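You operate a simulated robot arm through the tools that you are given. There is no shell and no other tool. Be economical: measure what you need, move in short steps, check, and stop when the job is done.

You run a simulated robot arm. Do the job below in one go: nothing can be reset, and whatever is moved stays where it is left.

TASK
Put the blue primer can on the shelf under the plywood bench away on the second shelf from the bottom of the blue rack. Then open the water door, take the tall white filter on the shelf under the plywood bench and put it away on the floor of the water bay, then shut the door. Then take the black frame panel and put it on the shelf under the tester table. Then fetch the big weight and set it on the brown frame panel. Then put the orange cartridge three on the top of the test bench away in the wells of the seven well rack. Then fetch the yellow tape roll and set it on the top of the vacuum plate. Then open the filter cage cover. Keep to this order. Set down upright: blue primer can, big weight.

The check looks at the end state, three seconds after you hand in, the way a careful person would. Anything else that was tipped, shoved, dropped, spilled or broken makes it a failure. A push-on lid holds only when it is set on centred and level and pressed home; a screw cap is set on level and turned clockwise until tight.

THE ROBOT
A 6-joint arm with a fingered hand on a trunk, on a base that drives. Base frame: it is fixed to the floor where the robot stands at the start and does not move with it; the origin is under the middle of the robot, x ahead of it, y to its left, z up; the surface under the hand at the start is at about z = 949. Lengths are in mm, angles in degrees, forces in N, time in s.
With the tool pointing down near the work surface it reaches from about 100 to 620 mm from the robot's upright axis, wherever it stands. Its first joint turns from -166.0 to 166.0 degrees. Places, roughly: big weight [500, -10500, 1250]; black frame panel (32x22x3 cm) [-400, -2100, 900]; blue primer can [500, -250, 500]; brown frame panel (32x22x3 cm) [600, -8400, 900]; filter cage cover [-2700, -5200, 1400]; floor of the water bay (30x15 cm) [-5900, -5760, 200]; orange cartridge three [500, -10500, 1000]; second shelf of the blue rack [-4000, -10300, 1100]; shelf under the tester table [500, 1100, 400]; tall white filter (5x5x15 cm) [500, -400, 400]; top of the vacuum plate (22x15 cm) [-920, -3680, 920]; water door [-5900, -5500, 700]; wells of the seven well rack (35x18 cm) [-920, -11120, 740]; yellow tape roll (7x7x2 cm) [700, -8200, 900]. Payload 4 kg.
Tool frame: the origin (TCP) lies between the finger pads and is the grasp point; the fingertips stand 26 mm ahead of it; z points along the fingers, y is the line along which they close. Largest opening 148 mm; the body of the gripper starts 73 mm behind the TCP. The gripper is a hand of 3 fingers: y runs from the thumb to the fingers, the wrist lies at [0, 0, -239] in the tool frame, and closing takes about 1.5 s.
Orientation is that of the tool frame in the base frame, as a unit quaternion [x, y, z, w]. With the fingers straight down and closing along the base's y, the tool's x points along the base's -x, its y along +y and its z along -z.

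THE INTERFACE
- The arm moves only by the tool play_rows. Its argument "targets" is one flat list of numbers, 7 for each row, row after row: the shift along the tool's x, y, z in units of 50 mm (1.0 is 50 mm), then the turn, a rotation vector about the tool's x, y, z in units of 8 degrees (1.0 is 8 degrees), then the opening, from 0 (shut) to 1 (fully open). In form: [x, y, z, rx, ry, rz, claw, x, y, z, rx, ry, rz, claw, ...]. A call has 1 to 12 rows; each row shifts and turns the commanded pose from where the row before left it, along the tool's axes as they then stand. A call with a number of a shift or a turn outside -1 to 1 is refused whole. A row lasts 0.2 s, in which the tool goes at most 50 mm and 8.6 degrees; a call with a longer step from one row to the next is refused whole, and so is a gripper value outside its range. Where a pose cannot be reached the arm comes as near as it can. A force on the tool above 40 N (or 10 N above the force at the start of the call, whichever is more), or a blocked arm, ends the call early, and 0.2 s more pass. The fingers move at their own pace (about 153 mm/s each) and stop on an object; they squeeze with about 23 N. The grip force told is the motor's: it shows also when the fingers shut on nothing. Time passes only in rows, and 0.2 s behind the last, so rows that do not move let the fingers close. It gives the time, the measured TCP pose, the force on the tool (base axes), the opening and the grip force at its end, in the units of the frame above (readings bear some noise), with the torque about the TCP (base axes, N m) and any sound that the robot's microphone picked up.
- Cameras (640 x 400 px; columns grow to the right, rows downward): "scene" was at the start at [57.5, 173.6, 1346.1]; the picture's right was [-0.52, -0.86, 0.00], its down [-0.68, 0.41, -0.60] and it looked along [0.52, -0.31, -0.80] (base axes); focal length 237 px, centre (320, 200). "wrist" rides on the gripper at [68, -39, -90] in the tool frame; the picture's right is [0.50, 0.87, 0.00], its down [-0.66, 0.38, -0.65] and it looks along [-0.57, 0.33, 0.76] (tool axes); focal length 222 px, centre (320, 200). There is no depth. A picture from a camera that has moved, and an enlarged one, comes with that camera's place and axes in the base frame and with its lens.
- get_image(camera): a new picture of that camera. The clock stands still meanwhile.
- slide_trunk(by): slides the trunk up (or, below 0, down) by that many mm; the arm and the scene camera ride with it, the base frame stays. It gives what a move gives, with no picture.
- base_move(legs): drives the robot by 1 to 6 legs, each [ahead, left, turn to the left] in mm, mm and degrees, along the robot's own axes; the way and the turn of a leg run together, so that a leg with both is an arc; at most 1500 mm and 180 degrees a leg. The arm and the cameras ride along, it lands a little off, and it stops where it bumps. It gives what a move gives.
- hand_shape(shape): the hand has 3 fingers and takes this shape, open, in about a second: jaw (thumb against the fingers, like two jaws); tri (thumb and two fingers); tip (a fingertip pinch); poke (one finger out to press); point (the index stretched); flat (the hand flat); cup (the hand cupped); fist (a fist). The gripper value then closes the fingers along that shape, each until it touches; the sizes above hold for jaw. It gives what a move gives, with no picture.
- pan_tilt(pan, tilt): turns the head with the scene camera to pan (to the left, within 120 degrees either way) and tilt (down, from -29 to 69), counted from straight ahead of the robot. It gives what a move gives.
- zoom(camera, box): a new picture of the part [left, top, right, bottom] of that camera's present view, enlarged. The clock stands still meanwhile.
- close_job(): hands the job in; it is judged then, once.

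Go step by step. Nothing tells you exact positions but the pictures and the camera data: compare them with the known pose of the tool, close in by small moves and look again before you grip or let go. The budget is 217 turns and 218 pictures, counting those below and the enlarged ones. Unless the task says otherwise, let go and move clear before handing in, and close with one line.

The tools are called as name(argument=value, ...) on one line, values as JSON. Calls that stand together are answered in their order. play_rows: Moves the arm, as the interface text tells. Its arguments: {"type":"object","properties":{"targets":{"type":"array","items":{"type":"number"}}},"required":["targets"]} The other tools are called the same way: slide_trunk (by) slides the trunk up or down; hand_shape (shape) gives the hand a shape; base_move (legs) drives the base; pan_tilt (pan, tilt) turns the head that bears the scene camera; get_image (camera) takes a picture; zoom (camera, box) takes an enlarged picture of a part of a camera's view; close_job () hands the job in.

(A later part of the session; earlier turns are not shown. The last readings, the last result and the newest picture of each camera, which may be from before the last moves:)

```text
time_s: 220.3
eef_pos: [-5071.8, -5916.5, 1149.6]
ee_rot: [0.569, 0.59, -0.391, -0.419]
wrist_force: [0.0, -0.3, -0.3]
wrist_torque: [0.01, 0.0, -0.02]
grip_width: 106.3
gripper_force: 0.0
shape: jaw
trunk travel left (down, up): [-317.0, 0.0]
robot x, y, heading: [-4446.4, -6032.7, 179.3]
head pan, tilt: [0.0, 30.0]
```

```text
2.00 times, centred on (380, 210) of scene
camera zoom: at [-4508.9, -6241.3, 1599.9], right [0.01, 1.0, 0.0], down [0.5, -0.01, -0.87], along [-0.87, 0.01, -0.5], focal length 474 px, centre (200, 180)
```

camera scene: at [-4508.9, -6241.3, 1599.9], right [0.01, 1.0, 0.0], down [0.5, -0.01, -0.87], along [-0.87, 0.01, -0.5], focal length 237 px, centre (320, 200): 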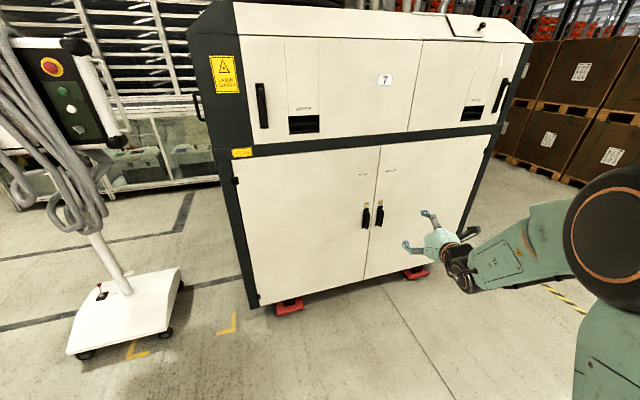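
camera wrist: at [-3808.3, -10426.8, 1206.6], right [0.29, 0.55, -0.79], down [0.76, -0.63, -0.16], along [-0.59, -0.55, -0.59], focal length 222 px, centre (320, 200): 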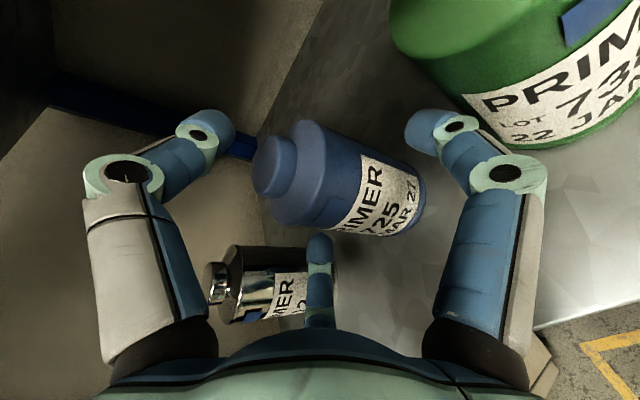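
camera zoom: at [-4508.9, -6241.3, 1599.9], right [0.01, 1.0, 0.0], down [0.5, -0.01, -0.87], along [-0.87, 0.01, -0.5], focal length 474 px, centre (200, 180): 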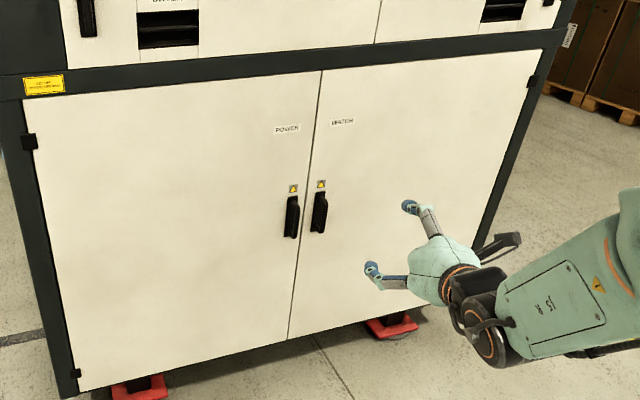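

The WATER leaf is on the right, hinged on its far-right edge, with its vertical handle near the seam at roughly (−5765, −5848, 755). The face is turned about 16°. I'll set the hand level with the thumb to the left, lower the trunk and square up to the door.

play_rows(targets=[0, 0, 0, 0, 0, -1, 0.5, 0, 0, 0, 0, 0, -1, 0.5, 0, 0, 0, 0, 0, -1, 0.5, 0, 0, 0, 0, 0, -1, 0.5, 0, 0, 0, 0, 0, -1, 0.5, 0, 0, 0, 0, 0, -1, 0.5, 0, 0, 0, 0, 0, -1, 0.5, 0, 0, 0, 0, 0, -1, 0.5, 0, 0, 0, 0, 0, -1, 0.5, 0, 0, 0, 0, 0, -1, 0.5, 0, 0, 0, 0, 0, -1, 0.5, 0, 0, 0, 0, 0, -0.15, 0.5])

play_rows(targets=[0, 0, 0, 0, 1, 0, 0.5, 0, 0, 0, 0, 1, 0, 0.5, 0, 0, 0, 0, 0.5, 0, 0.5])

slide_trunk(by=-317)

base_move(legs=[[0, 0, 16.5], [300, 0, 0]])

get_image(camera="scene")

get_image(camera="wrist")

```text
time_s: 222.9
eef_pos: [-5072.3, -5915.9, 1149.5]
ee_rot: [-0.01, 0.819, 0.017, -0.574]
wrist_force: [-0.4, -0.5, -0.1]
wrist_torque: [0.01, -0.02, 0.0]
grip_width: 74.6
gripper_force: 0.2
shape: jaw
trunk travel left (down, up): [-317.0, 0.0]
robot x, y, heading: [-4447.5, -6034.9, 179.5]
head pan, tilt: [0.0, 30.0]
```

```text
time_s: 223.7
eef_pos: [-5070.9, -5916.3, 1149.1]
ee_rot: [0.013, -0.707, -0.014, 0.707]
wrist_force: [0.1, -0.7, 0.6]
wrist_torque: [0.03, -0.03, 0.02]
grip_width: 74.5
gripper_force: 0.0
shape: jaw
trunk travel left (down, up): [-317.0, 0.0]
robot x, y, heading: [-4447.6, -6035.5, 179.2]
head pan, tilt: [0.0, 30.0]
```

```text
time_s: 226.9
eef_pos: [-5071.0, -5916.0, 832.4]
ee_rot: [0.011, -0.707, -0.014, 0.707]
wrist_force: [0.0, 0.0, -0.4]
wrist_torque: [0.0, -0.02, -0.06]
grip_width: 74.5
gripper_force: 0.0
shape: jaw
trunk travel left (down, up): [0.0, 317.0]
robot x, y, heading: [-4448.7, -6033.4, 179.4]
head pan, tilt: [0.0, 30.0]
```

```text
time_s: 229.8
eef_pos: [-5358.4, -6181.0, 831.3]
ee_rot: [0.115, -0.698, 0.089, 0.701]
wrist_force: [-1.8, 0.0, -0.4]
wrist_torque: [0.02, 0.03, 0.03]
grip_width: 74.5
gripper_force: 0.1
shape: jaw
trunk travel left (down, up): [0.0, 317.0]
robot x, y, heading: [-4726.5, -6112.6, -163.7]
head pan, tilt: [0.0, 30.0]
```

```text
151 pictures are left
camera scene: at [-4779.2, -6346.4, 1280.1], right [-0.28, 0.96, 0.0], down [0.48, 0.14, -0.87], along [-0.83, -0.24, -0.5], focal length 237 px, centre (320, 200)
```

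scene: 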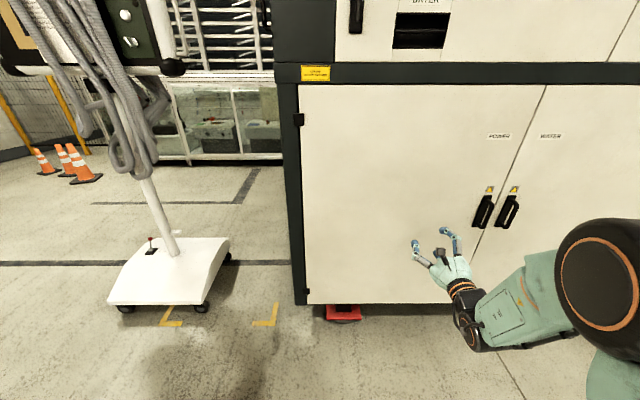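

```text
150 pictures are left
camera wrist: at [-5258.8, -6196.2, 898.8], right [-0.24, 0.81, 0.53], down [0.51, 0.57, -0.64], along [-0.82, 0.12, -0.55], focal length 222 px, centre (320, 200)
```

wrist: 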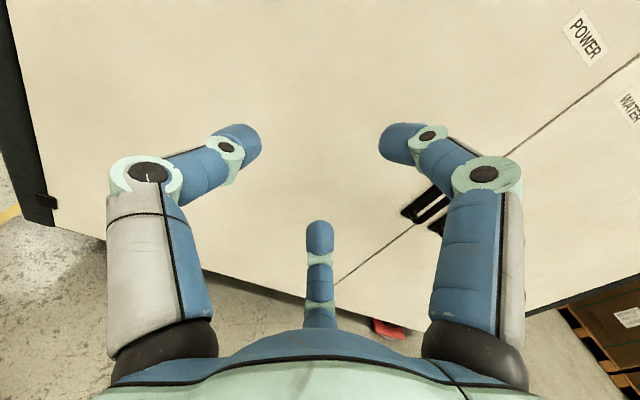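

Square to the door now. The handle is 416 mm to the right and 270 mm ahead of the TCP. I'll sidestep and close part of the distance.

base_move(legs=[[0, -416, 0], [120, 0, 0]])

play_rows(targets=[-0.5, 0, 0, 0, 0, 0, 0.5, -0.5, 0, 0, 0, 0, 0, 0.5])

get_image(camera="scene")

get_image(camera="wrist")

```text
time_s: 234.8
eef_pos: [-5584.5, -5812.3, 833.0]
ee_rot: [0.111, -0.698, 0.086, 0.702]
wrist_force: [0.2, 0.4, 0.3]
wrist_torque: [0.0, -0.02, 0.01]
grip_width: 74.4
gripper_force: 0.0
shape: jaw
trunk travel left (down, up): [0.0, 317.0]
robot x, y, heading: [-4953.8, -5747.6, -164.1]
head pan, tilt: [0.0, 30.0]
```

```text
time_s: 235.4
eef_pos: [-5585.2, -5810.7, 780.8]
ee_rot: [0.113, -0.698, 0.086, 0.702]
wrist_force: [-0.6, 0.1, 0.6]
wrist_torque: [0.01, 0.04, 0.0]
grip_width: 74.6
gripper_force: 0.1
shape: jaw
trunk travel left (down, up): [0.0, 317.0]
robot x, y, heading: [-4954.0, -5755.9, -164.4]
head pan, tilt: [0.0, 30.0]
```

```text
149 pictures are left
camera scene: at [-5007.0, -5982.2, 1280.1], right [-0.27, 0.96, 0.0], down [0.48, 0.14, -0.87], along [-0.83, -0.23, -0.5], focal length 237 px, centre (320, 200)
```

scene: 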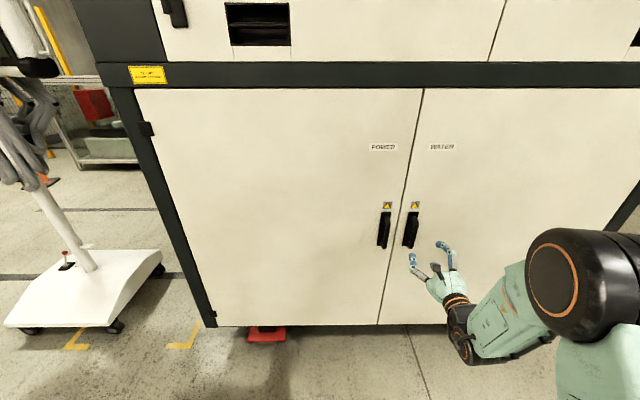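

```text
148 pictures are left
camera wrist: at [-5486.8, -5825.9, 848.0], right [-0.24, 0.81, 0.53], down [0.52, 0.57, -0.64], along [-0.82, 0.12, -0.55], focal length 222 px, centre (320, 200)
```

wrist: 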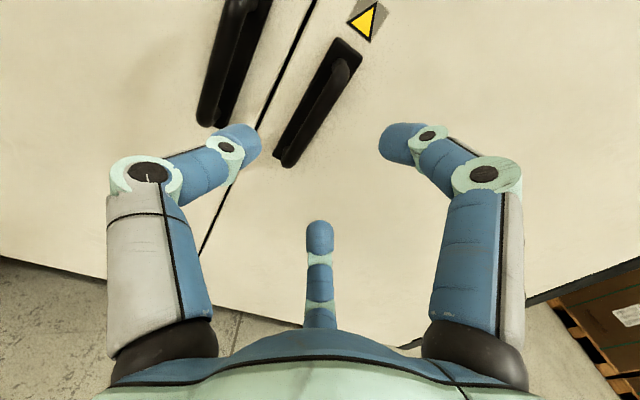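

The handle is 153 mm dead ahead. I'll advance 110 mm by base, then check.

base_move(legs=[[110, 0, 0]])

get_image(camera="wrist")

zoom(camera="scene", box=[350, 180, 510, 280])

```text
time_s: 236.6
eef_pos: [-5695.1, -5840.9, 782.6]
ee_rot: [0.112, -0.698, 0.087, 0.702]
wrist_force: [0.5, 0.4, 0.3]
wrist_torque: [0.0, 0.03, 0.0]
grip_width: 74.7
gripper_force: 0.0
shape: jaw
trunk travel left (down, up): [0.0, 317.0]
robot x, y, heading: [-5061.5, -5783.4, -163.9]
head pan, tilt: [0.0, 30.0]
```

```text
147 pictures are left
camera wrist: at [-5595.4, -5856.6, 848.1], right [-0.24, 0.81, 0.53], down [0.52, 0.57, -0.64], along [-0.82, 0.12, -0.55], focal length 222 px, centre (320, 200)
```

wrist: 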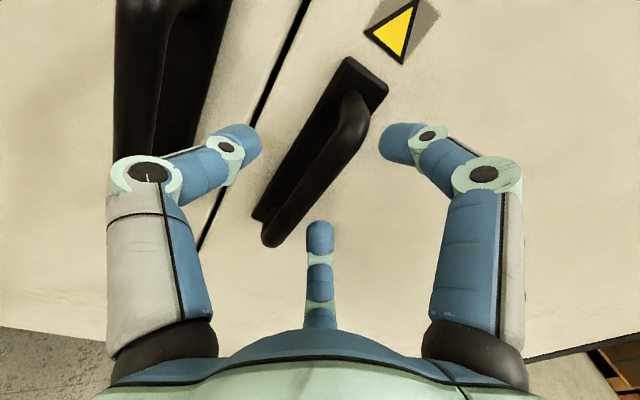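

```text
4.00 times, centred on (430, 230) of scene
camera zoom: at [-5115.6, -6012.7, 1280.1], right [-0.27, 0.96, 0.0], down [0.48, 0.14, -0.87], along [-0.83, -0.23, -0.5], focal length 947 px, centre (-120, 80)
```

zoom: 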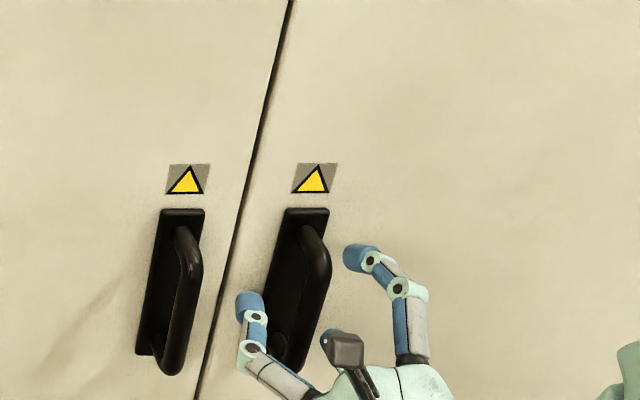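

The bar is between thumb and fingers. I'll advance 36 mm and close.

play_rows(targets=[-0.05, 0.07, 0.36, 0, 0, 0, 0.5, -0.05, 0.07, 0.36, 0, 0, 0, 0.5, 0, 0, 0, 0, 0, 0, 0.5])

play_rows(targets=[0, 0, 0, 0, 0, 0, 0.2, 0, 0, 0, 0, 0, 0, 0, 0, 0, 0, 0, 0, 0, 0, 0, 0, 0, 0, 0, 0, 0, 0, 0, 0, 0, 0, 0, 0])

get_image(camera="wrist")

```text
time_s: 237.4
eef_pos: [-5729.7, -5842.0, 777.4]
ee_rot: [0.112, -0.698, 0.087, 0.702]
wrist_force: [29.8, 7.4, -2.5]
wrist_torque: [0.18, 0.04, 0.2]
grip_width: 75.9
gripper_force: 0.1
shape: jaw
trunk travel left (down, up): [0.0, 317.0]
robot x, y, heading: [-5061.3, -5781.3, -164.4]
head pan, tilt: [0.0, 30.0]
```

```text
time_s: 238.6
eef_pos: [-5731.2, -5844.7, 778.8]
ee_rot: [0.111, -0.698, 0.085, 0.702]
wrist_force: [3.1, 0.5, 1.5]
wrist_torque: [-0.01, 0.05, 0.05]
grip_width: 13.0
gripper_force: 22.7
shape: jaw
trunk travel left (down, up): [0.0, 317.0]
robot x, y, heading: [-5063.4, -5777.5, -164.4]
head pan, tilt: [0.0, 30.0]
```

```text
145 pictures are left
camera wrist: at [-5632.2, -5859.0, 845.4], right [-0.23, 0.81, 0.53], down [0.52, 0.57, -0.64], along [-0.82, 0.12, -0.55], focal length 222 px, centre (320, 200)
```

wrist: 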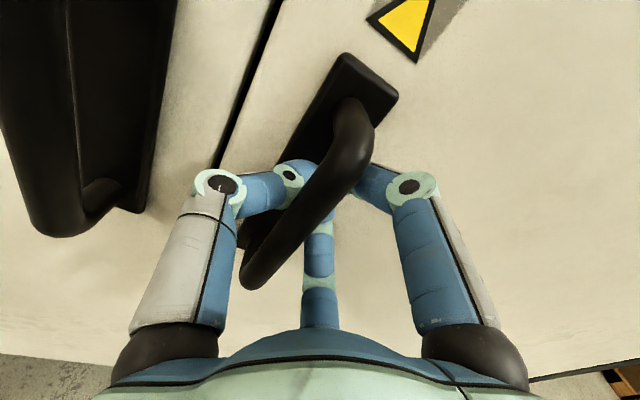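

The handle is hooked. I'll pull back gently with the base.

base_move(legs=[[-90, -6, 0]])

zoom(camera="scene", box=[240, 60, 640, 310])

```text
time_s: 239.7
eef_pos: [-5648.4, -5816.1, 778.7]
ee_rot: [0.113, -0.698, 0.087, 0.702]
wrist_force: [0.9, -1.2, 0.0]
wrist_torque: [0.01, -0.01, 0.0]
grip_width: 12.0
gripper_force: 23.2
shape: jaw
trunk travel left (down, up): [0.0, 317.0]
robot x, y, heading: [-4980.2, -5751.0, -163.8]
head pan, tilt: [0.0, 30.0]
```

```text
1.60 times, centred on (440, 185) of scene
camera zoom: at [-5031.7, -5982.9, 1280.2], right [-0.27, 0.96, 0.0], down [0.48, 0.14, -0.87], along [-0.83, -0.24, -0.5], focal length 379 px, centre (128, 224)
```

zoom: 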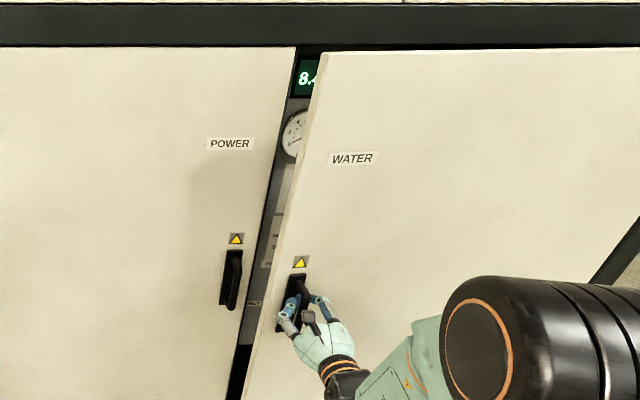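

It swings freely. I'll keep pulling along the arc.

base_move(legs=[[-146, -36, 0], [-150, -78, 0]])

get_image(camera="scene")

get_image(camera="wrist")

```text
time_s: 242.2
eef_pos: [-5399.2, -5624.0, 778.3]
ee_rot: [0.112, -0.698, 0.087, 0.702]
wrist_force: [-8.2, 6.7, 2.0]
wrist_torque: [-0.1, -0.1, 0.07]
grip_width: 10.5
gripper_force: 22.9
shape: jaw
trunk travel left (down, up): [0.0, 317.0]
robot x, y, heading: [-4727.9, -5561.3, -164.2]
head pan, tilt: [0.0, 30.0]
```

```text
143 pictures are left
camera scene: at [-4781.9, -5791.4, 1280.3], right [-0.27, 0.96, 0.0], down [0.48, 0.14, -0.87], along [-0.83, -0.24, -0.5], focal length 237 px, centre (320, 200)
```

scene: 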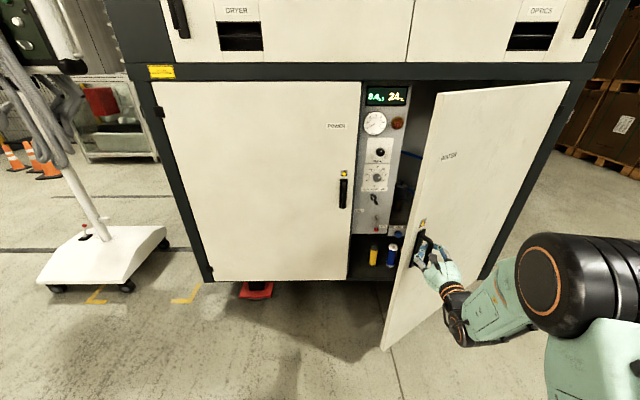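

```text
142 pictures are left
camera wrist: at [-5299.1, -5638.4, 845.3], right [-0.24, 0.81, 0.53], down [0.52, 0.57, -0.64], along [-0.82, 0.12, -0.55], focal length 222 px, centre (320, 200)
```

wrist: 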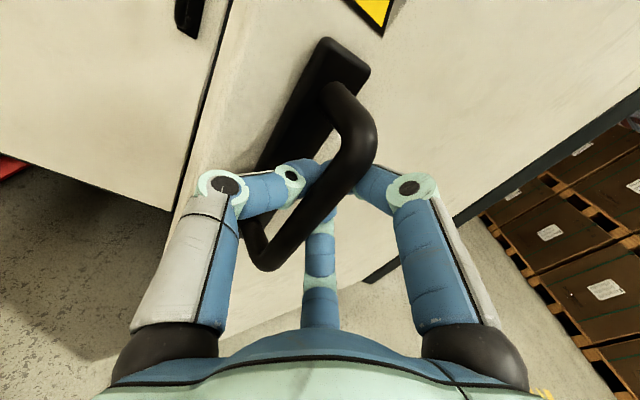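

The door is open about 35°. The hinge works out at about (−5912, −5214). I'll orbit the robot rigidly around it in 10° arcs while holding the handle.

base_move(legs=[[-114.5, -182.4, 10], [-114.5, -182.4, 10]])

get_image(camera="scene")

```text
time_s: 246.2
eef_pos: [-5287.9, -5419.6, 779.8]
ee_rot: [0.23, -0.668, 0.205, 0.677]
wrist_force: [-0.6, -0.3, -1.0]
wrist_torque: [0.0, -0.02, -0.02]
grip_width: 11.0
gripper_force: 23.3
shape: jaw
trunk travel left (down, up): [0.0, 317.0]
robot x, y, heading: [-4674.4, -5136.0, -144.7]
head pan, tilt: [0.0, 30.0]
```

```text
141 pictures are left
camera scene: at [-4650.2, -5370.5, 1280.2], right [-0.58, 0.82, 0.0], down [0.41, 0.29, -0.87], along [-0.71, -0.5, -0.5], focal length 237 px, centre (320, 200)
```

scene: 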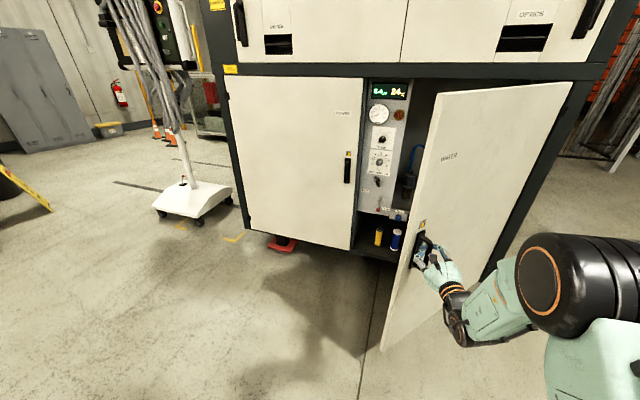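

Works well. Three more arcs.

base_move(legs=[[-114.5, -182.4, 10], [-114.5, -182.4, 10], [-114.5, -182.4, 10]])

get_image(camera="scene")

```text
time_s: 252.1
eef_pos: [-5261.2, -5073.5, 778.9]
ee_rot: [0.392, -0.588, 0.37, 0.603]
wrist_force: [0.0, 0.1, -0.9]
wrist_torque: [0.05, 0.01, -0.02]
grip_width: 11.1
gripper_force: 23.0
shape: jaw
trunk travel left (down, up): [0.0, 317.0]
robot x, y, heading: [-4872.5, -4530.7, -115.0]
head pan, tilt: [0.0, 30.0]
```

```text
140 pictures are left
camera scene: at [-4729.3, -4717.5, 1280.2], right [-0.91, 0.43, 0.0], down [0.21, 0.45, -0.87], along [-0.37, -0.78, -0.5], focal length 237 px, centre (320, 200)
```

scene: 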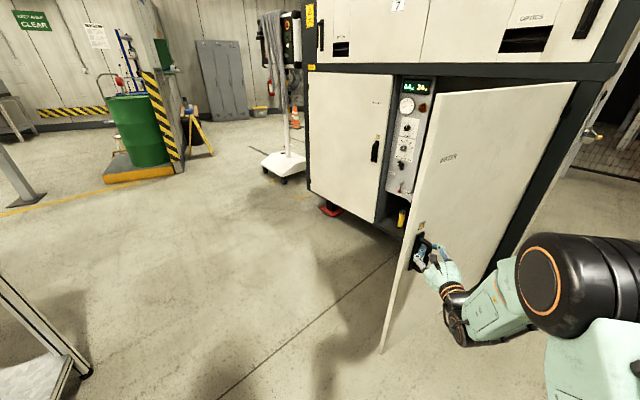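

One more arc, then release and back away.

base_move(legs=[[-114.5, -182.4, 10]])

play_rows(targets=[0, 0, 0, 0, 0, 0, 0.3, 0, 0, 0, 0, 0, 0, 0.5, 0, 0, 0, 0, 0, 0, 0.6, 0, 0, 0, 0, 0, 0, 0.6])

base_move(legs=[[-150, 0, 0]])

get_image(camera="scene")

```text
time_s: 254.3
eef_pos: [-5294.5, -4966.9, 779.4]
ee_rot: [0.44, -0.553, 0.421, 0.569]
wrist_force: [-0.2, 0.2, 0.1]
wrist_torque: [0.0, -0.01, -0.01]
grip_width: 11.1
gripper_force: 23.4
shape: jaw
trunk travel left (down, up): [0.0, 317.0]
robot x, y, heading: [-5002.2, -4357.0, -105.2]
head pan, tilt: [0.0, 30.0]
```

```text
time_s: 255.3
eef_pos: [-5293.8, -4965.5, 778.8]
ee_rot: [0.441, -0.552, 0.421, 0.569]
wrist_force: [1.7, -0.5, -0.1]
wrist_torque: [0.03, 0.0, 0.03]
grip_width: 89.8
gripper_force: 0.2
shape: jaw
trunk travel left (down, up): [0.0, 317.0]
robot x, y, heading: [-5004.1, -4359.0, -105.3]
head pan, tilt: [0.0, 30.0]
```

```text
time_s: 256.7
eef_pos: [-5253.8, -4818.3, 780.2]
ee_rot: [0.44, -0.553, 0.42, 0.569]
wrist_force: [0.2, -1.0, 0.7]
wrist_torque: [-0.02, -0.03, 0.02]
grip_width: 88.9
gripper_force: 0.1
shape: jaw
trunk travel left (down, up): [0.0, 317.0]
robot x, y, heading: [-4963.1, -4209.4, -105.3]
head pan, tilt: [0.0, 30.0]
```

```text
139 pictures are left
camera scene: at [-4790.7, -4374.5, 1280.2], right [-0.96, 0.26, 0.0], down [0.13, 0.48, -0.87], along [-0.23, -0.84, -0.5], focal length 237 px, centre (320, 200)
```

scene: 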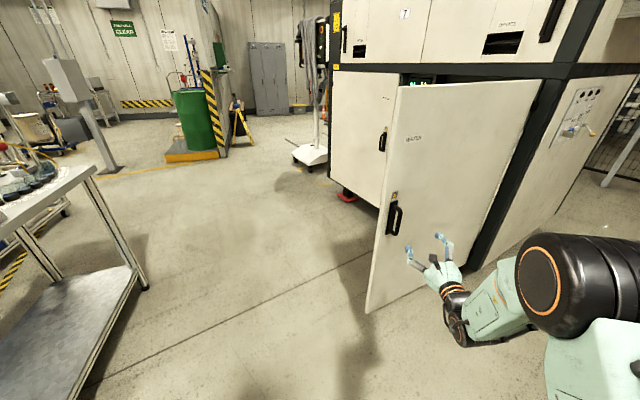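

The door stands open past 90°. I'll reposition in front of the opening to look into the bay before fetching the filter.

base_move(legs=[[0, 350, 0], [900, 0, 0]])

pan_tilt(pan=-80, tilt=35)

get_image(camera="scene")

```text
time_s: 264.6
eef_pos: [-5126.4, -5770.2, 780.1]
ee_rot: [0.446, -0.548, 0.427, 0.565]
wrist_force: [0.8, -0.3, -0.2]
wrist_torque: [0.0, -0.03, 0.01]
grip_width: 88.9
gripper_force: 0.1
shape: jaw
trunk travel left (down, up): [0.0, 317.0]
robot x, y, heading: [-4849.3, -5155.8, -104.0]
head pan, tilt: [0.0, 30.0]
```

```text
time_s: 266.1
eef_pos: [-5126.6, -5769.6, 781.0]
ee_rot: [0.447, -0.547, 0.427, 0.564]
wrist_force: [-0.3, 0.4, 0.1]
wrist_torque: [-0.01, 0.02, -0.03]
grip_width: 88.7
gripper_force: 0.0
shape: jaw
trunk travel left (down, up): [0.0, 317.0]
robot x, y, heading: [-4845.7, -5154.4, -104.1]
head pan, tilt: [-80.0, 35.0]
```

```text
138 pictures are left
camera scene: at [-4737.5, -5223.4, 1272.4], right [0.07, 1.0, 0.0], down [0.57, -0.04, -0.82], along [-0.82, 0.06, -0.57], focal length 237 px, centre (320, 200)
```

scene: 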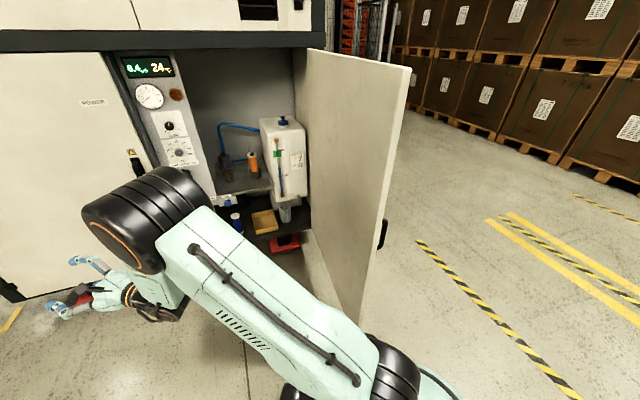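

zoom(camera="scene", box=[110, 50, 350, 270])

```text
1.82 times, centred on (230, 160) of scene
camera zoom: at [-4737.5, -5223.4, 1272.4], right [0.07, 1.0, 0.0], down [0.57, -0.04, -0.82], along [-0.82, 0.06, -0.57], focal length 430 px, centre (484, 273)
```

zoom: 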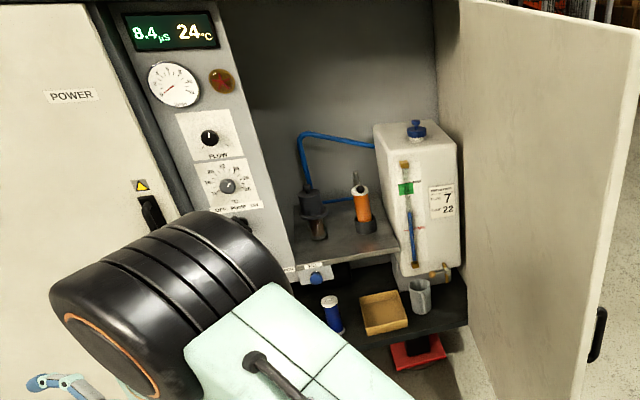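

The bay floor is a low strip under the instrument panel. I'll check here whether the arm can get that low with the hand level.

play_rows(targets=[-1, 0, 0, 0, 0, 0, 0.6, -1, 0, 0, 0, 0, 0, 0.6, -1, 0, 0, 0, 0, 0, 0.6, -1, 0, 0, 0, 0, 0, 0.6, -1, 0, 0, 0, 0, 0, 0.6, -1, 0, 0, 0, 0, 0, 0.6, -1, 0, 0, 0, 0, 0, 0.6, -1, 0, 0, 0, 0, 0, 0.6, -1, 0, 0, 0, 0, 0, 0.6])

get_image(camera="scene")

```text
time_s: 268.1
eef_pos: [-5150.0, -5762.0, 328.5]
ee_rot: [0.448, -0.546, 0.428, 0.563]
wrist_force: [-0.6, 0.1, -0.9]
wrist_torque: [-0.03, -0.04, -0.02]
grip_width: 88.4
gripper_force: 0.1
shape: jaw
out of reach, approached as far as the arm can: row 6, 8
trunk travel left (down, up): [0.0, 317.0]
robot x, y, heading: [-4846.7, -5157.3, -104.5]
head pan, tilt: [-80.0, 35.0]
```

```text
136 pictures are left
camera scene: at [-4737.4, -5223.3, 1272.4], right [0.07, 1.0, 0.0], down [0.57, -0.04, -0.82], along [-0.82, 0.06, -0.57], focal length 237 px, centre (320, 200)
```

scene: 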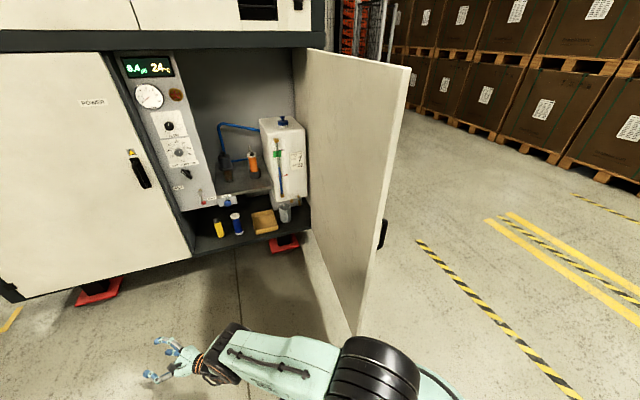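

The low reach works. Zooming on the bay floor.

zoom(camera="scene", box=[160, 160, 320, 260])

```text
4.00 times, centred on (240, 210) of scene
camera zoom: at [-4737.4, -5223.3, 1272.4], right [0.07, 1.0, 0.0], down [0.57, -0.04, -0.82], along [-0.82, 0.06, -0.57], focal length 947 px, centre (640, 160)
```

zoom: 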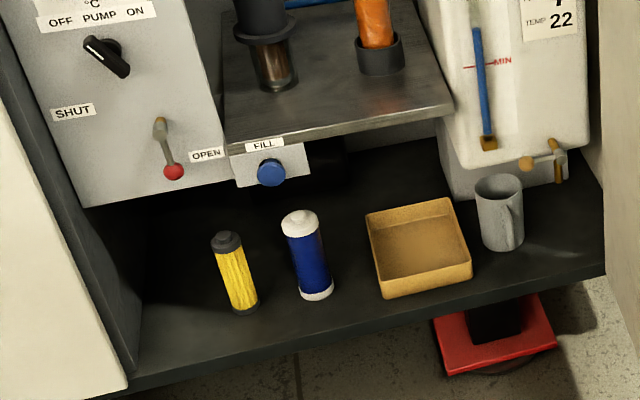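

The bay's free slot is at the left of the yellow filter. Now I'll fetch the white filter: raise the hand, swing around and drive NE back to the plywood bench.

play_rows(targets=[1, 0, 0, 0, 0, 0, 0.6, 1, 0, 0, 0, 0, 0, 0.6, 1, 0, 0, 0, 0, 0, 0.6, 1, 0, 0, 0, 0, 0, 0.6, 1, 0, 0, 0, 0, 0, 0.6, 1, 0, 0, 0, 0, 0, 0.6, 1, 0, 0, 0, 0, 0, 0.6, 1, 0, 0, 0, 0, 0, 0.6])

base_move(legs=[[0, 0, 164], [1200, 0, 0], [0, 0, -14], [1500, 0, 0], [1000, 0, 0]])

pan_tilt(pan=-5, tilt=20)

get_image(camera="scene")

```text
time_s: 269.9
eef_pos: [-5134.5, -5765.8, 729.2]
ee_rot: [0.446, -0.548, 0.426, 0.565]
wrist_force: [0.5, -0.5, -0.6]
wrist_torque: [0.01, 0.02, 0.02]
grip_width: 88.5
gripper_force: 0.1
shape: jaw
trunk travel left (down, up): [0.0, 317.0]
robot x, y, heading: [-4846.9, -5153.4, -104.2]
head pan, tilt: [-80.0, 35.0]
```

```text
time_s: 295.6
eef_pos: [-2103.3, -1758.8, 728.5]
ee_rot: [0.633, 0.313, 0.645, -0.29]
wrist_force: [0.7, -0.6, -0.2]
wrist_torque: [-0.02, 0.0, 0.01]
grip_width: 88.8
gripper_force: 0.1
shape: jaw
trunk travel left (down, up): [0.0, 317.0]
robot x, y, heading: [-2627.1, -2180.3, 50.1]
head pan, tilt: [-80.0, 35.0]
```

```text
time_s: 297.1
eef_pos: [-2104.1, -1757.6, 728.5]
ee_rot: [0.634, 0.312, 0.646, -0.29]
wrist_force: [1.0, -0.4, 0.9]
wrist_torque: [0.02, -0.01, -0.01]
grip_width: 88.6
gripper_force: 0.1
shape: jaw
trunk travel left (down, up): [0.0, 317.0]
robot x, y, heading: [-2626.5, -2176.5, 50.0]
head pan, tilt: [-5.0, 20.0]
```

```text
134 pictures are left
camera scene: at [-2707.7, -1959.8, 1296.2], right [0.71, -0.71, 0.0], down [-0.24, -0.24, -0.94], along [0.66, 0.66, -0.34], focal length 237 px, centre (320, 200)
```

scene: 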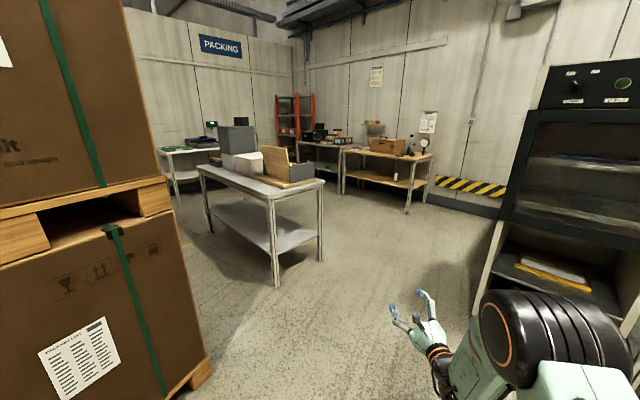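

Good. I'll continue between the steel table and cabinet, then to the bench front.

base_move(legs=[[0, 0, -15.6], [1000, 0, 0], [730, 0, -2], [0, 0, 32], [900, 0, 0], [0, 0, -66]])

play_rows(targets=[0, 0, 0, 0, 0, 1, 0.8, 0, 0, 0, 0, 0, 1, 0.8, 0, 0, 0, 0, 0, 1, 0.8, 0, 0, 0, 0, 0, 1, 0.8, 0, 0, 0, 0, 0, 1, 0.8, 0, 0, 0, 0, 0, 1, 0.8, 0, 0, 0, 0, 0, 1, 0.8, 0, 0, 0, 0, 0, 1, 0.8, 0, 0, 0, 0, 0, 1, 0.8, 0, 0, 0, 0, 0, 1, 0.8, 0, 0, 0, 0, 0, 1, 0.8, 0, 0, 0, 0, 0, 0.25, 0.8])

play_rows(targets=[0, 0, 0, -1, 0, 0, 0.9, 0, 0, 0, -1, 0, 0, 0.95, 0, 0, 0, -0.5, 0, 0, 1])

get_image(camera="scene")

```text
time_s: 315.6
eef_pos: [-105.2, -557.9, 727.5]
ee_rot: [0.707, 0.003, 0.707, 0.024]
wrist_force: [0.2, -0.4, -0.3]
wrist_torque: [-0.01, 0.02, 0.02]
grip_width: 88.5
gripper_force: 0.0
shape: jaw
trunk travel left (down, up): [0.0, 317.0]
robot x, y, heading: [-762.5, -401.8, -2.1]
head pan, tilt: [-5.0, 20.0]
```

```text
time_s: 318.2
eef_pos: [-105.0, -558.0, 727.5]
ee_rot: [0.501, -0.498, 0.516, -0.484]
wrist_force: [-0.4, 0.8, 0.6]
wrist_torque: [0.03, 0.01, -0.02]
grip_width: 118.2
gripper_force: 0.1
shape: jaw
trunk travel left (down, up): [0.0, 317.0]
robot x, y, heading: [-760.7, -404.8, -2.3]
head pan, tilt: [-5.0, 20.0]
```

```text
time_s: 319.0
eef_pos: [-104.9, -557.5, 727.4]
ee_rot: [-0.579, 0.58, -0.422, 0.388]
wrist_force: [-0.3, 0.7, 0.3]
wrist_torque: [0.0, -0.02, 0.02]
grip_width: 147.9
gripper_force: 0.1
shape: jaw
trunk travel left (down, up): [0.0, 317.0]
robot x, y, heading: [-759.7, -403.5, -2.0]
head pan, tilt: [-5.0, 20.0]
```

```text
133 pictures are left
camera scene: at [-636.7, -203.5, 1296.2], right [-0.12, -0.99, 0.0], down [-0.34, 0.04, -0.94], along [0.93, -0.12, -0.34], focal length 237 px, centre (320, 200)
```

scene: 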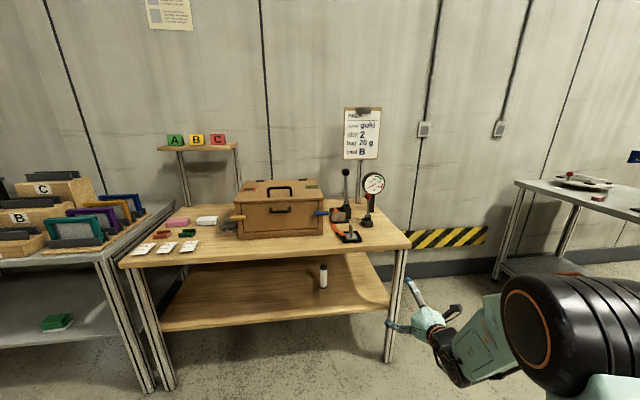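

The filter is at about (455, −372). I'll pre-extend the arm low and line up.

play_rows(targets=[0, 0.94, 0.34, 0, 0, 0, 1, 0, 0.94, 0.34, 0, 0, 0, 1, 0, 0.94, 0.34, 0, 0, 0, 1, 0, 0.94, 0.34, 0, 0, 0, 1, 0, 0.94, 0.34, 0, 0, 0, 1, 0, -0.34, 0.94, 0, 0, 0, 1, 0, -0.34, 0.94, 0, 0, 0, 1, 0, -0.34, 0.94, 0, 0, 0, 1])

base_move(legs=[[0, 0, 2], [0, 165, 0], [100, 0, 0]])

get_image(camera="scene")

get_image(camera="wrist")

```text
time_s: 320.8
eef_pos: [43.2, -569.2, 475.2]
ee_rot: [-0.577, 0.58, -0.423, 0.389]
wrist_force: [-0.2, -0.3, 0.9]
wrist_torque: [-0.04, -0.02, 0.0]
grip_width: 148.0
gripper_force: 0.1
shape: jaw
trunk travel left (down, up): [0.0, 317.0]
robot x, y, heading: [-759.0, -405.0, -2.3]
head pan, tilt: [-5.0, 20.0]
```

```text
time_s: 324.1
eef_pos: [148.6, -375.8, 476.2]
ee_rot: [0.588, -0.569, 0.415, -0.397]
wrist_force: [0.0, -0.3, 0.1]
wrist_torque: [0.01, -0.02, -0.01]
grip_width: 148.0
gripper_force: 0.0
shape: jaw
trunk travel left (down, up): [0.0, 317.0]
robot x, y, heading: [-660.7, -239.6, -0.1]
head pan, tilt: [-5.0, 20.0]
```

```text
132 pictures are left
camera scene: at [-543.8, -33.8, 1296.2], right [-0.09, -1.0, 0.0], down [-0.34, 0.03, -0.94], along [0.94, -0.08, -0.34], focal length 237 px, centre (320, 200)
```

scene: 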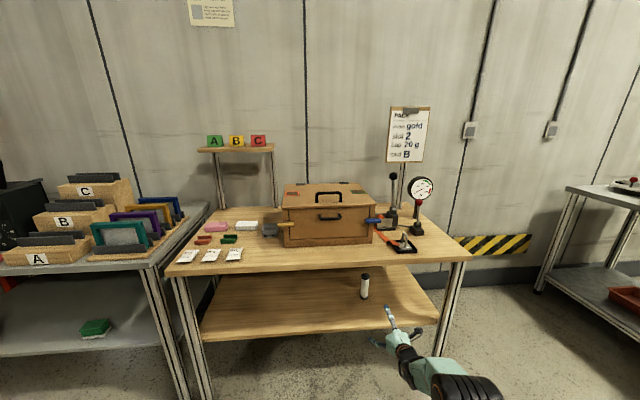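

```text
131 pictures are left
camera wrist: at [78.5, -440.9, 546.1], right [-0.29, -0.53, -0.8], down [-0.75, 0.64, -0.16], along [0.6, 0.55, -0.59], focal length 222 px, centre (320, 200)
```

wrist: 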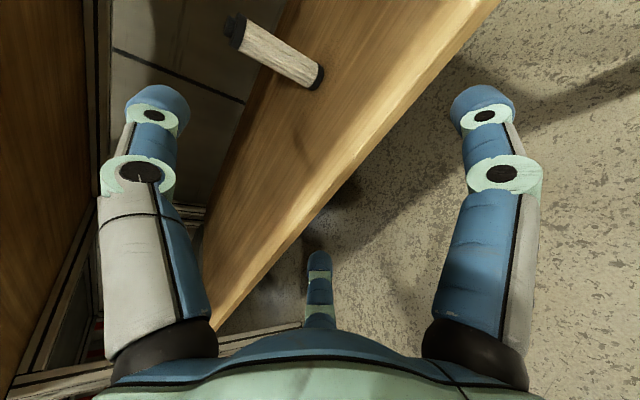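

Aligned within 10 mm. Driving in.

base_move(legs=[[225, 8, 0]])

get_image(camera="wrist")

```text
time_s: 325.8
eef_pos: [369.5, -366.7, 476.6]
ee_rot: [0.588, -0.569, 0.415, -0.397]
wrist_force: [-0.3, 0.4, 0.0]
wrist_torque: [-0.01, -0.03, -0.01]
grip_width: 147.6
gripper_force: 0.0
shape: jaw
trunk travel left (down, up): [0.0, 317.0]
robot x, y, heading: [-440.6, -229.5, -0.1]
head pan, tilt: [-5.0, 20.0]
```

```text
130 pictures are left
camera wrist: at [299.4, -432.1, 546.1], right [-0.29, -0.53, -0.8], down [-0.75, 0.64, -0.16], along [0.6, 0.55, -0.59], focal length 222 px, centre (320, 200)
```

wrist: 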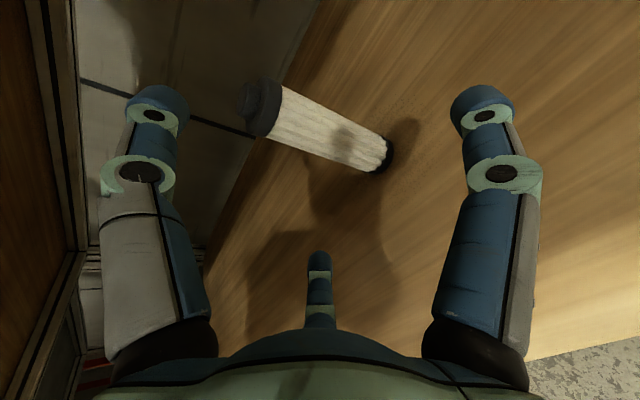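

base_move(legs=[[82, 0, 0]])

play_rows(targets=[0, 0.26, 0.1, 0, 0, 0, 0.85, 0, 0, 0, 0, 0, 0, 0.75])

get_image(camera="wrist")

```text
time_s: 326.8
eef_pos: [451.1, -366.5, 476.0]
ee_rot: [0.589, -0.569, 0.415, -0.397]
wrist_force: [0.4, -0.1, 0.6]
wrist_torque: [0.04, 0.03, 0.01]
grip_width: 147.8
gripper_force: 0.0
shape: jaw
trunk travel left (down, up): [0.0, 317.0]
robot x, y, heading: [-359.4, -230.7, 0.2]
head pan, tilt: [-5.0, 20.0]
```

```text
time_s: 327.4
eef_pos: [450.6, -367.4, 463.4]
ee_rot: [0.589, -0.568, 0.415, -0.397]
wrist_force: [0.0, -0.2, -0.4]
wrist_torque: [-0.01, -0.03, 0.04]
grip_width: 111.3
gripper_force: 0.0
shape: jaw
trunk travel left (down, up): [0.0, 317.0]
robot x, y, heading: [-359.1, -229.2, 0.1]
head pan, tilt: [-5.0, 20.0]
```

```text
129 pictures are left
camera wrist: at [380.5, -433.3, 532.9], right [-0.29, -0.53, -0.8], down [-0.75, 0.64, -0.16], along [0.6, 0.55, -0.59], focal length 222 px, centre (320, 200)
```

wrist: 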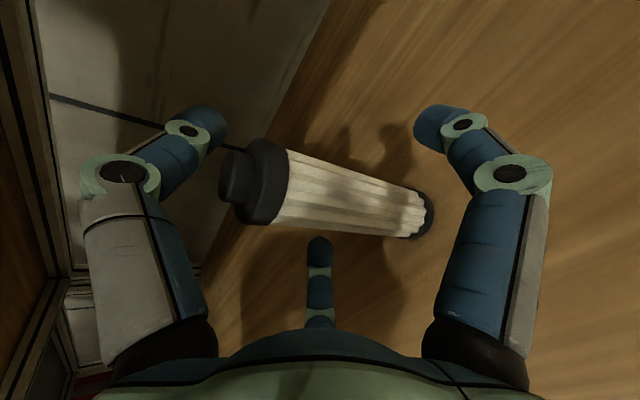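

Well placed. Closing.

play_rows(targets=[0, 0, 0, 0, 0, 0, 0.5, 0, 0, 0, 0, 0, 0, 0.3, 0, 0, 0, 0, 0, 0, 0.1, 0, 0, 0, 0, 0, 0, 0, 0, 0, 0, 0, 0, 0, 0, 0, 0, 0, 0, 0, 0, 0])

play_rows(targets=[0, -0.28, -0.1, 0, 0, 0, 0, 0, -0.28, -0.1, 0, 0, 0, 0, 0, 0, 0, 0, 0, 0, 0])

get_image(camera="wrist")

```text
time_s: 328.8
eef_pos: [450.7, -367.3, 464.3]
ee_rot: [0.588, -0.568, 0.416, -0.397]
wrist_force: [-1.3, 0.9, 8.5]
wrist_torque: [0.06, 0.28, 0.03]
grip_width: 63.0
gripper_force: 22.7
shape: jaw
trunk travel left (down, up): [0.0, 317.0]
robot x, y, heading: [-361.0, -229.3, 0.1]
head pan, tilt: [-5.0, 20.0]
```

```text
time_s: 329.6
eef_pos: [450.5, -364.9, 489.7]
ee_rot: [0.589, -0.57, 0.414, -0.396]
wrist_force: [0.3, 0.3, -1.5]
wrist_torque: [0.0, 0.02, -0.01]
grip_width: 59.0
gripper_force: 23.2
shape: jaw
trunk travel left (down, up): [0.0, 317.0]
robot x, y, heading: [-359.9, -226.2, 0.3]
head pan, tilt: [-5.0, 20.0]
```

```text
128 pictures are left
camera wrist: at [379.8, -430.7, 560.7], right [-0.29, -0.53, -0.8], down [-0.75, 0.64, -0.16], along [0.6, 0.55, -0.59], focal length 222 px, centre (320, 200)
```

wrist: 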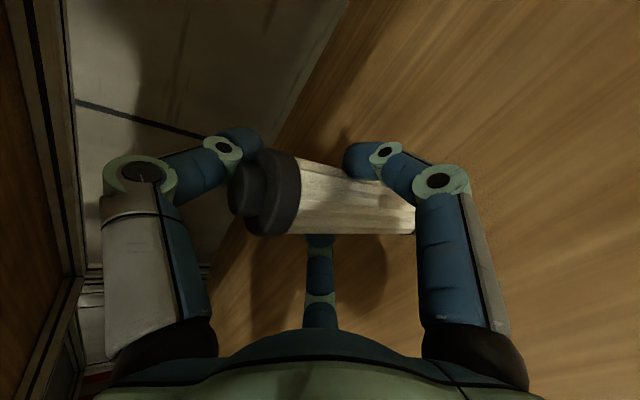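

The filter is held. I'll back out, tuck the arm and drive back to the machine.

base_move(legs=[[-480, 0, 0]])

play_rows(targets=[0, -0.94, -0.34, 0, 0, 0, 0, 0, -0.94, -0.34, 0, 0, 0, 0, 0, -0.94, -0.34, 0, 0, 0, 0, 0, -0.94, -0.34, 0, 0, 0, 0, 0, -0.94, -0.34, 0, 0, 0, 0, 0, 0.34, -0.94, 0, 0, 0, 0, 0, 0.34, -0.94, 0, 0, 0, 0, 0, 0.34, -0.94, 0, 0, 0, 0])

base_move(legs=[[0, 0, -111], [985, 0, 0], [0, 0, -33], [1000, 0, 0], [760, 0, 0]])

pan_tilt(pan=0, tilt=20)

get_image(camera="scene")

```text
time_s: 332.4
eef_pos: [-19.7, -359.0, 491.5]
ee_rot: [0.592, -0.565, 0.413, -0.399]
wrist_force: [-0.2, 0.3, -0.3]
wrist_torque: [-0.03, -0.02, -0.03]
grip_width: 58.7
gripper_force: 22.9
shape: jaw
trunk travel left (down, up): [0.0, 317.0]
robot x, y, heading: [-829.1, -229.0, 0.5]
head pan, tilt: [-5.0, 20.0]
```

```text
time_s: 334.2
eef_pos: [-172.7, -354.8, 742.1]
ee_rot: [0.591, -0.567, 0.413, -0.399]
wrist_force: [0.1, -0.3, -1.4]
wrist_torque: [0.01, -0.02, -0.03]
grip_width: 58.1
gripper_force: 22.8
shape: jaw
trunk travel left (down, up): [0.0, 317.0]
robot x, y, heading: [-828.8, -229.7, 0.8]
head pan, tilt: [-5.0, 20.0]
```

```text
time_s: 354.0
eef_pos: [-3241.5, -2389.6, 740.4]
ee_rot: [0.375, 0.728, -0.5, -0.283]
wrist_force: [-0.1, 0.0, -1.4]
wrist_torque: [0.0, -0.03, 0.02]
grip_width: 56.7
gripper_force: 22.5
shape: jaw
trunk travel left (down, up): [0.0, 317.0]
robot x, y, heading: [-2619.1, -2131.2, -146.5]
head pan, tilt: [-5.0, 20.0]
```

```text
time_s: 354.7
eef_pos: [-3240.2, -2389.1, 741.9]
ee_rot: [0.376, 0.727, -0.5, -0.284]
wrist_force: [0.7, 0.5, -1.0]
wrist_torque: [0.01, 0.01, -0.01]
grip_width: 56.8
gripper_force: 23.0
shape: jaw
trunk travel left (down, up): [0.0, 317.0]
robot x, y, heading: [-2620.7, -2132.1, -146.4]
head pan, tilt: [0.0, 20.0]
```

```text
127 pictures are left
camera scene: at [-2602.6, -2371.8, 1296.2], right [-0.55, 0.83, 0.0], down [0.29, 0.19, -0.94], along [-0.78, -0.52, -0.34], focal length 237 px, centre (320, 200)
```

scene: 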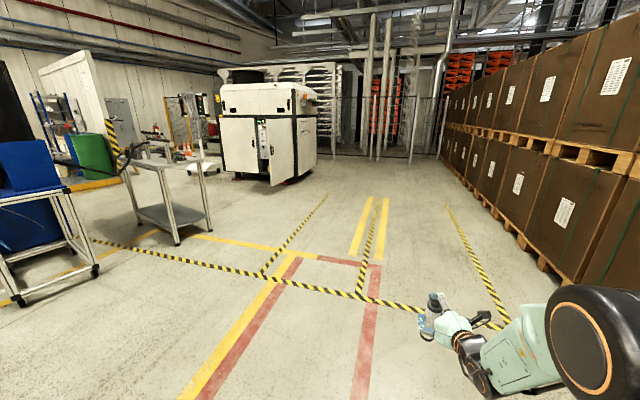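

Path clear and the door is still open. Continuing to the front of the bay.

base_move(legs=[[0, 0, 18], [1500, 0, 0], [1500, 0, 0], [0, 0, 28], [1080, 0, 0], [0, 0, -64]])

pan_tilt(pan=0, tilt=38)

get_image(camera="scene")

```text
time_s: 379.6
eef_pos: [-5240.7, -5684.6, 741.7]
ee_rot: [0.472, 0.669, -0.456, -0.349]
wrist_force: [0.0, -1.3, -0.8]
wrist_torque: [-0.01, 0.01, 0.01]
grip_width: 56.2
gripper_force: 23.3
shape: jaw
trunk travel left (down, up): [0.0, 317.0]
robot x, y, heading: [-4573.8, -5604.4, -162.1]
head pan, tilt: [0.0, 20.0]
```

```text
time_s: 380.4
eef_pos: [-5242.1, -5682.8, 741.0]
ee_rot: [0.472, 0.669, -0.456, -0.349]
wrist_force: [0.7, 0.0, -1.0]
wrist_torque: [0.03, -0.02, 0.0]
grip_width: 56.0
gripper_force: 23.0
shape: jaw
trunk travel left (down, up): [0.0, 317.0]
robot x, y, heading: [-4574.9, -5607.8, -162.6]
head pan, tilt: [0.0, 38.0]
```

```text
126 pictures are left
camera scene: at [-4617.3, -5838.8, 1267.9], right [-0.3, 0.95, 0.0], down [0.59, 0.19, -0.79], along [-0.75, -0.24, -0.62], focal length 237 px, centre (320, 200)
```

scene: 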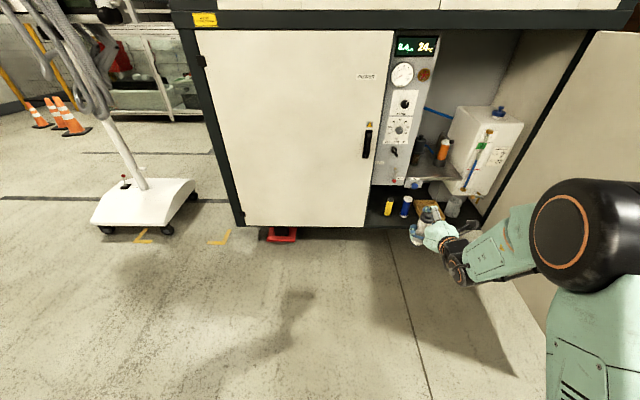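

zoom(camera="scene", box=[340, 150, 500, 250])

```text
4.00 times, centred on (420, 200) of scene
camera zoom: at [-4617.3, -5838.8, 1267.9], right [-0.3, 0.95, 0.0], down [0.59, 0.19, -0.79], along [-0.75, -0.24, -0.62], focal length 947 px, centre (-80, 200)
```

zoom: 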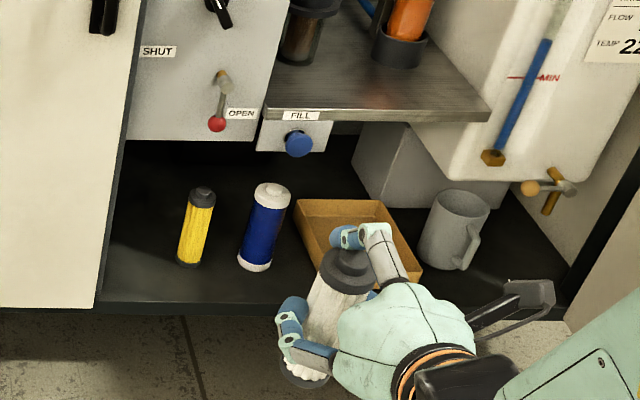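

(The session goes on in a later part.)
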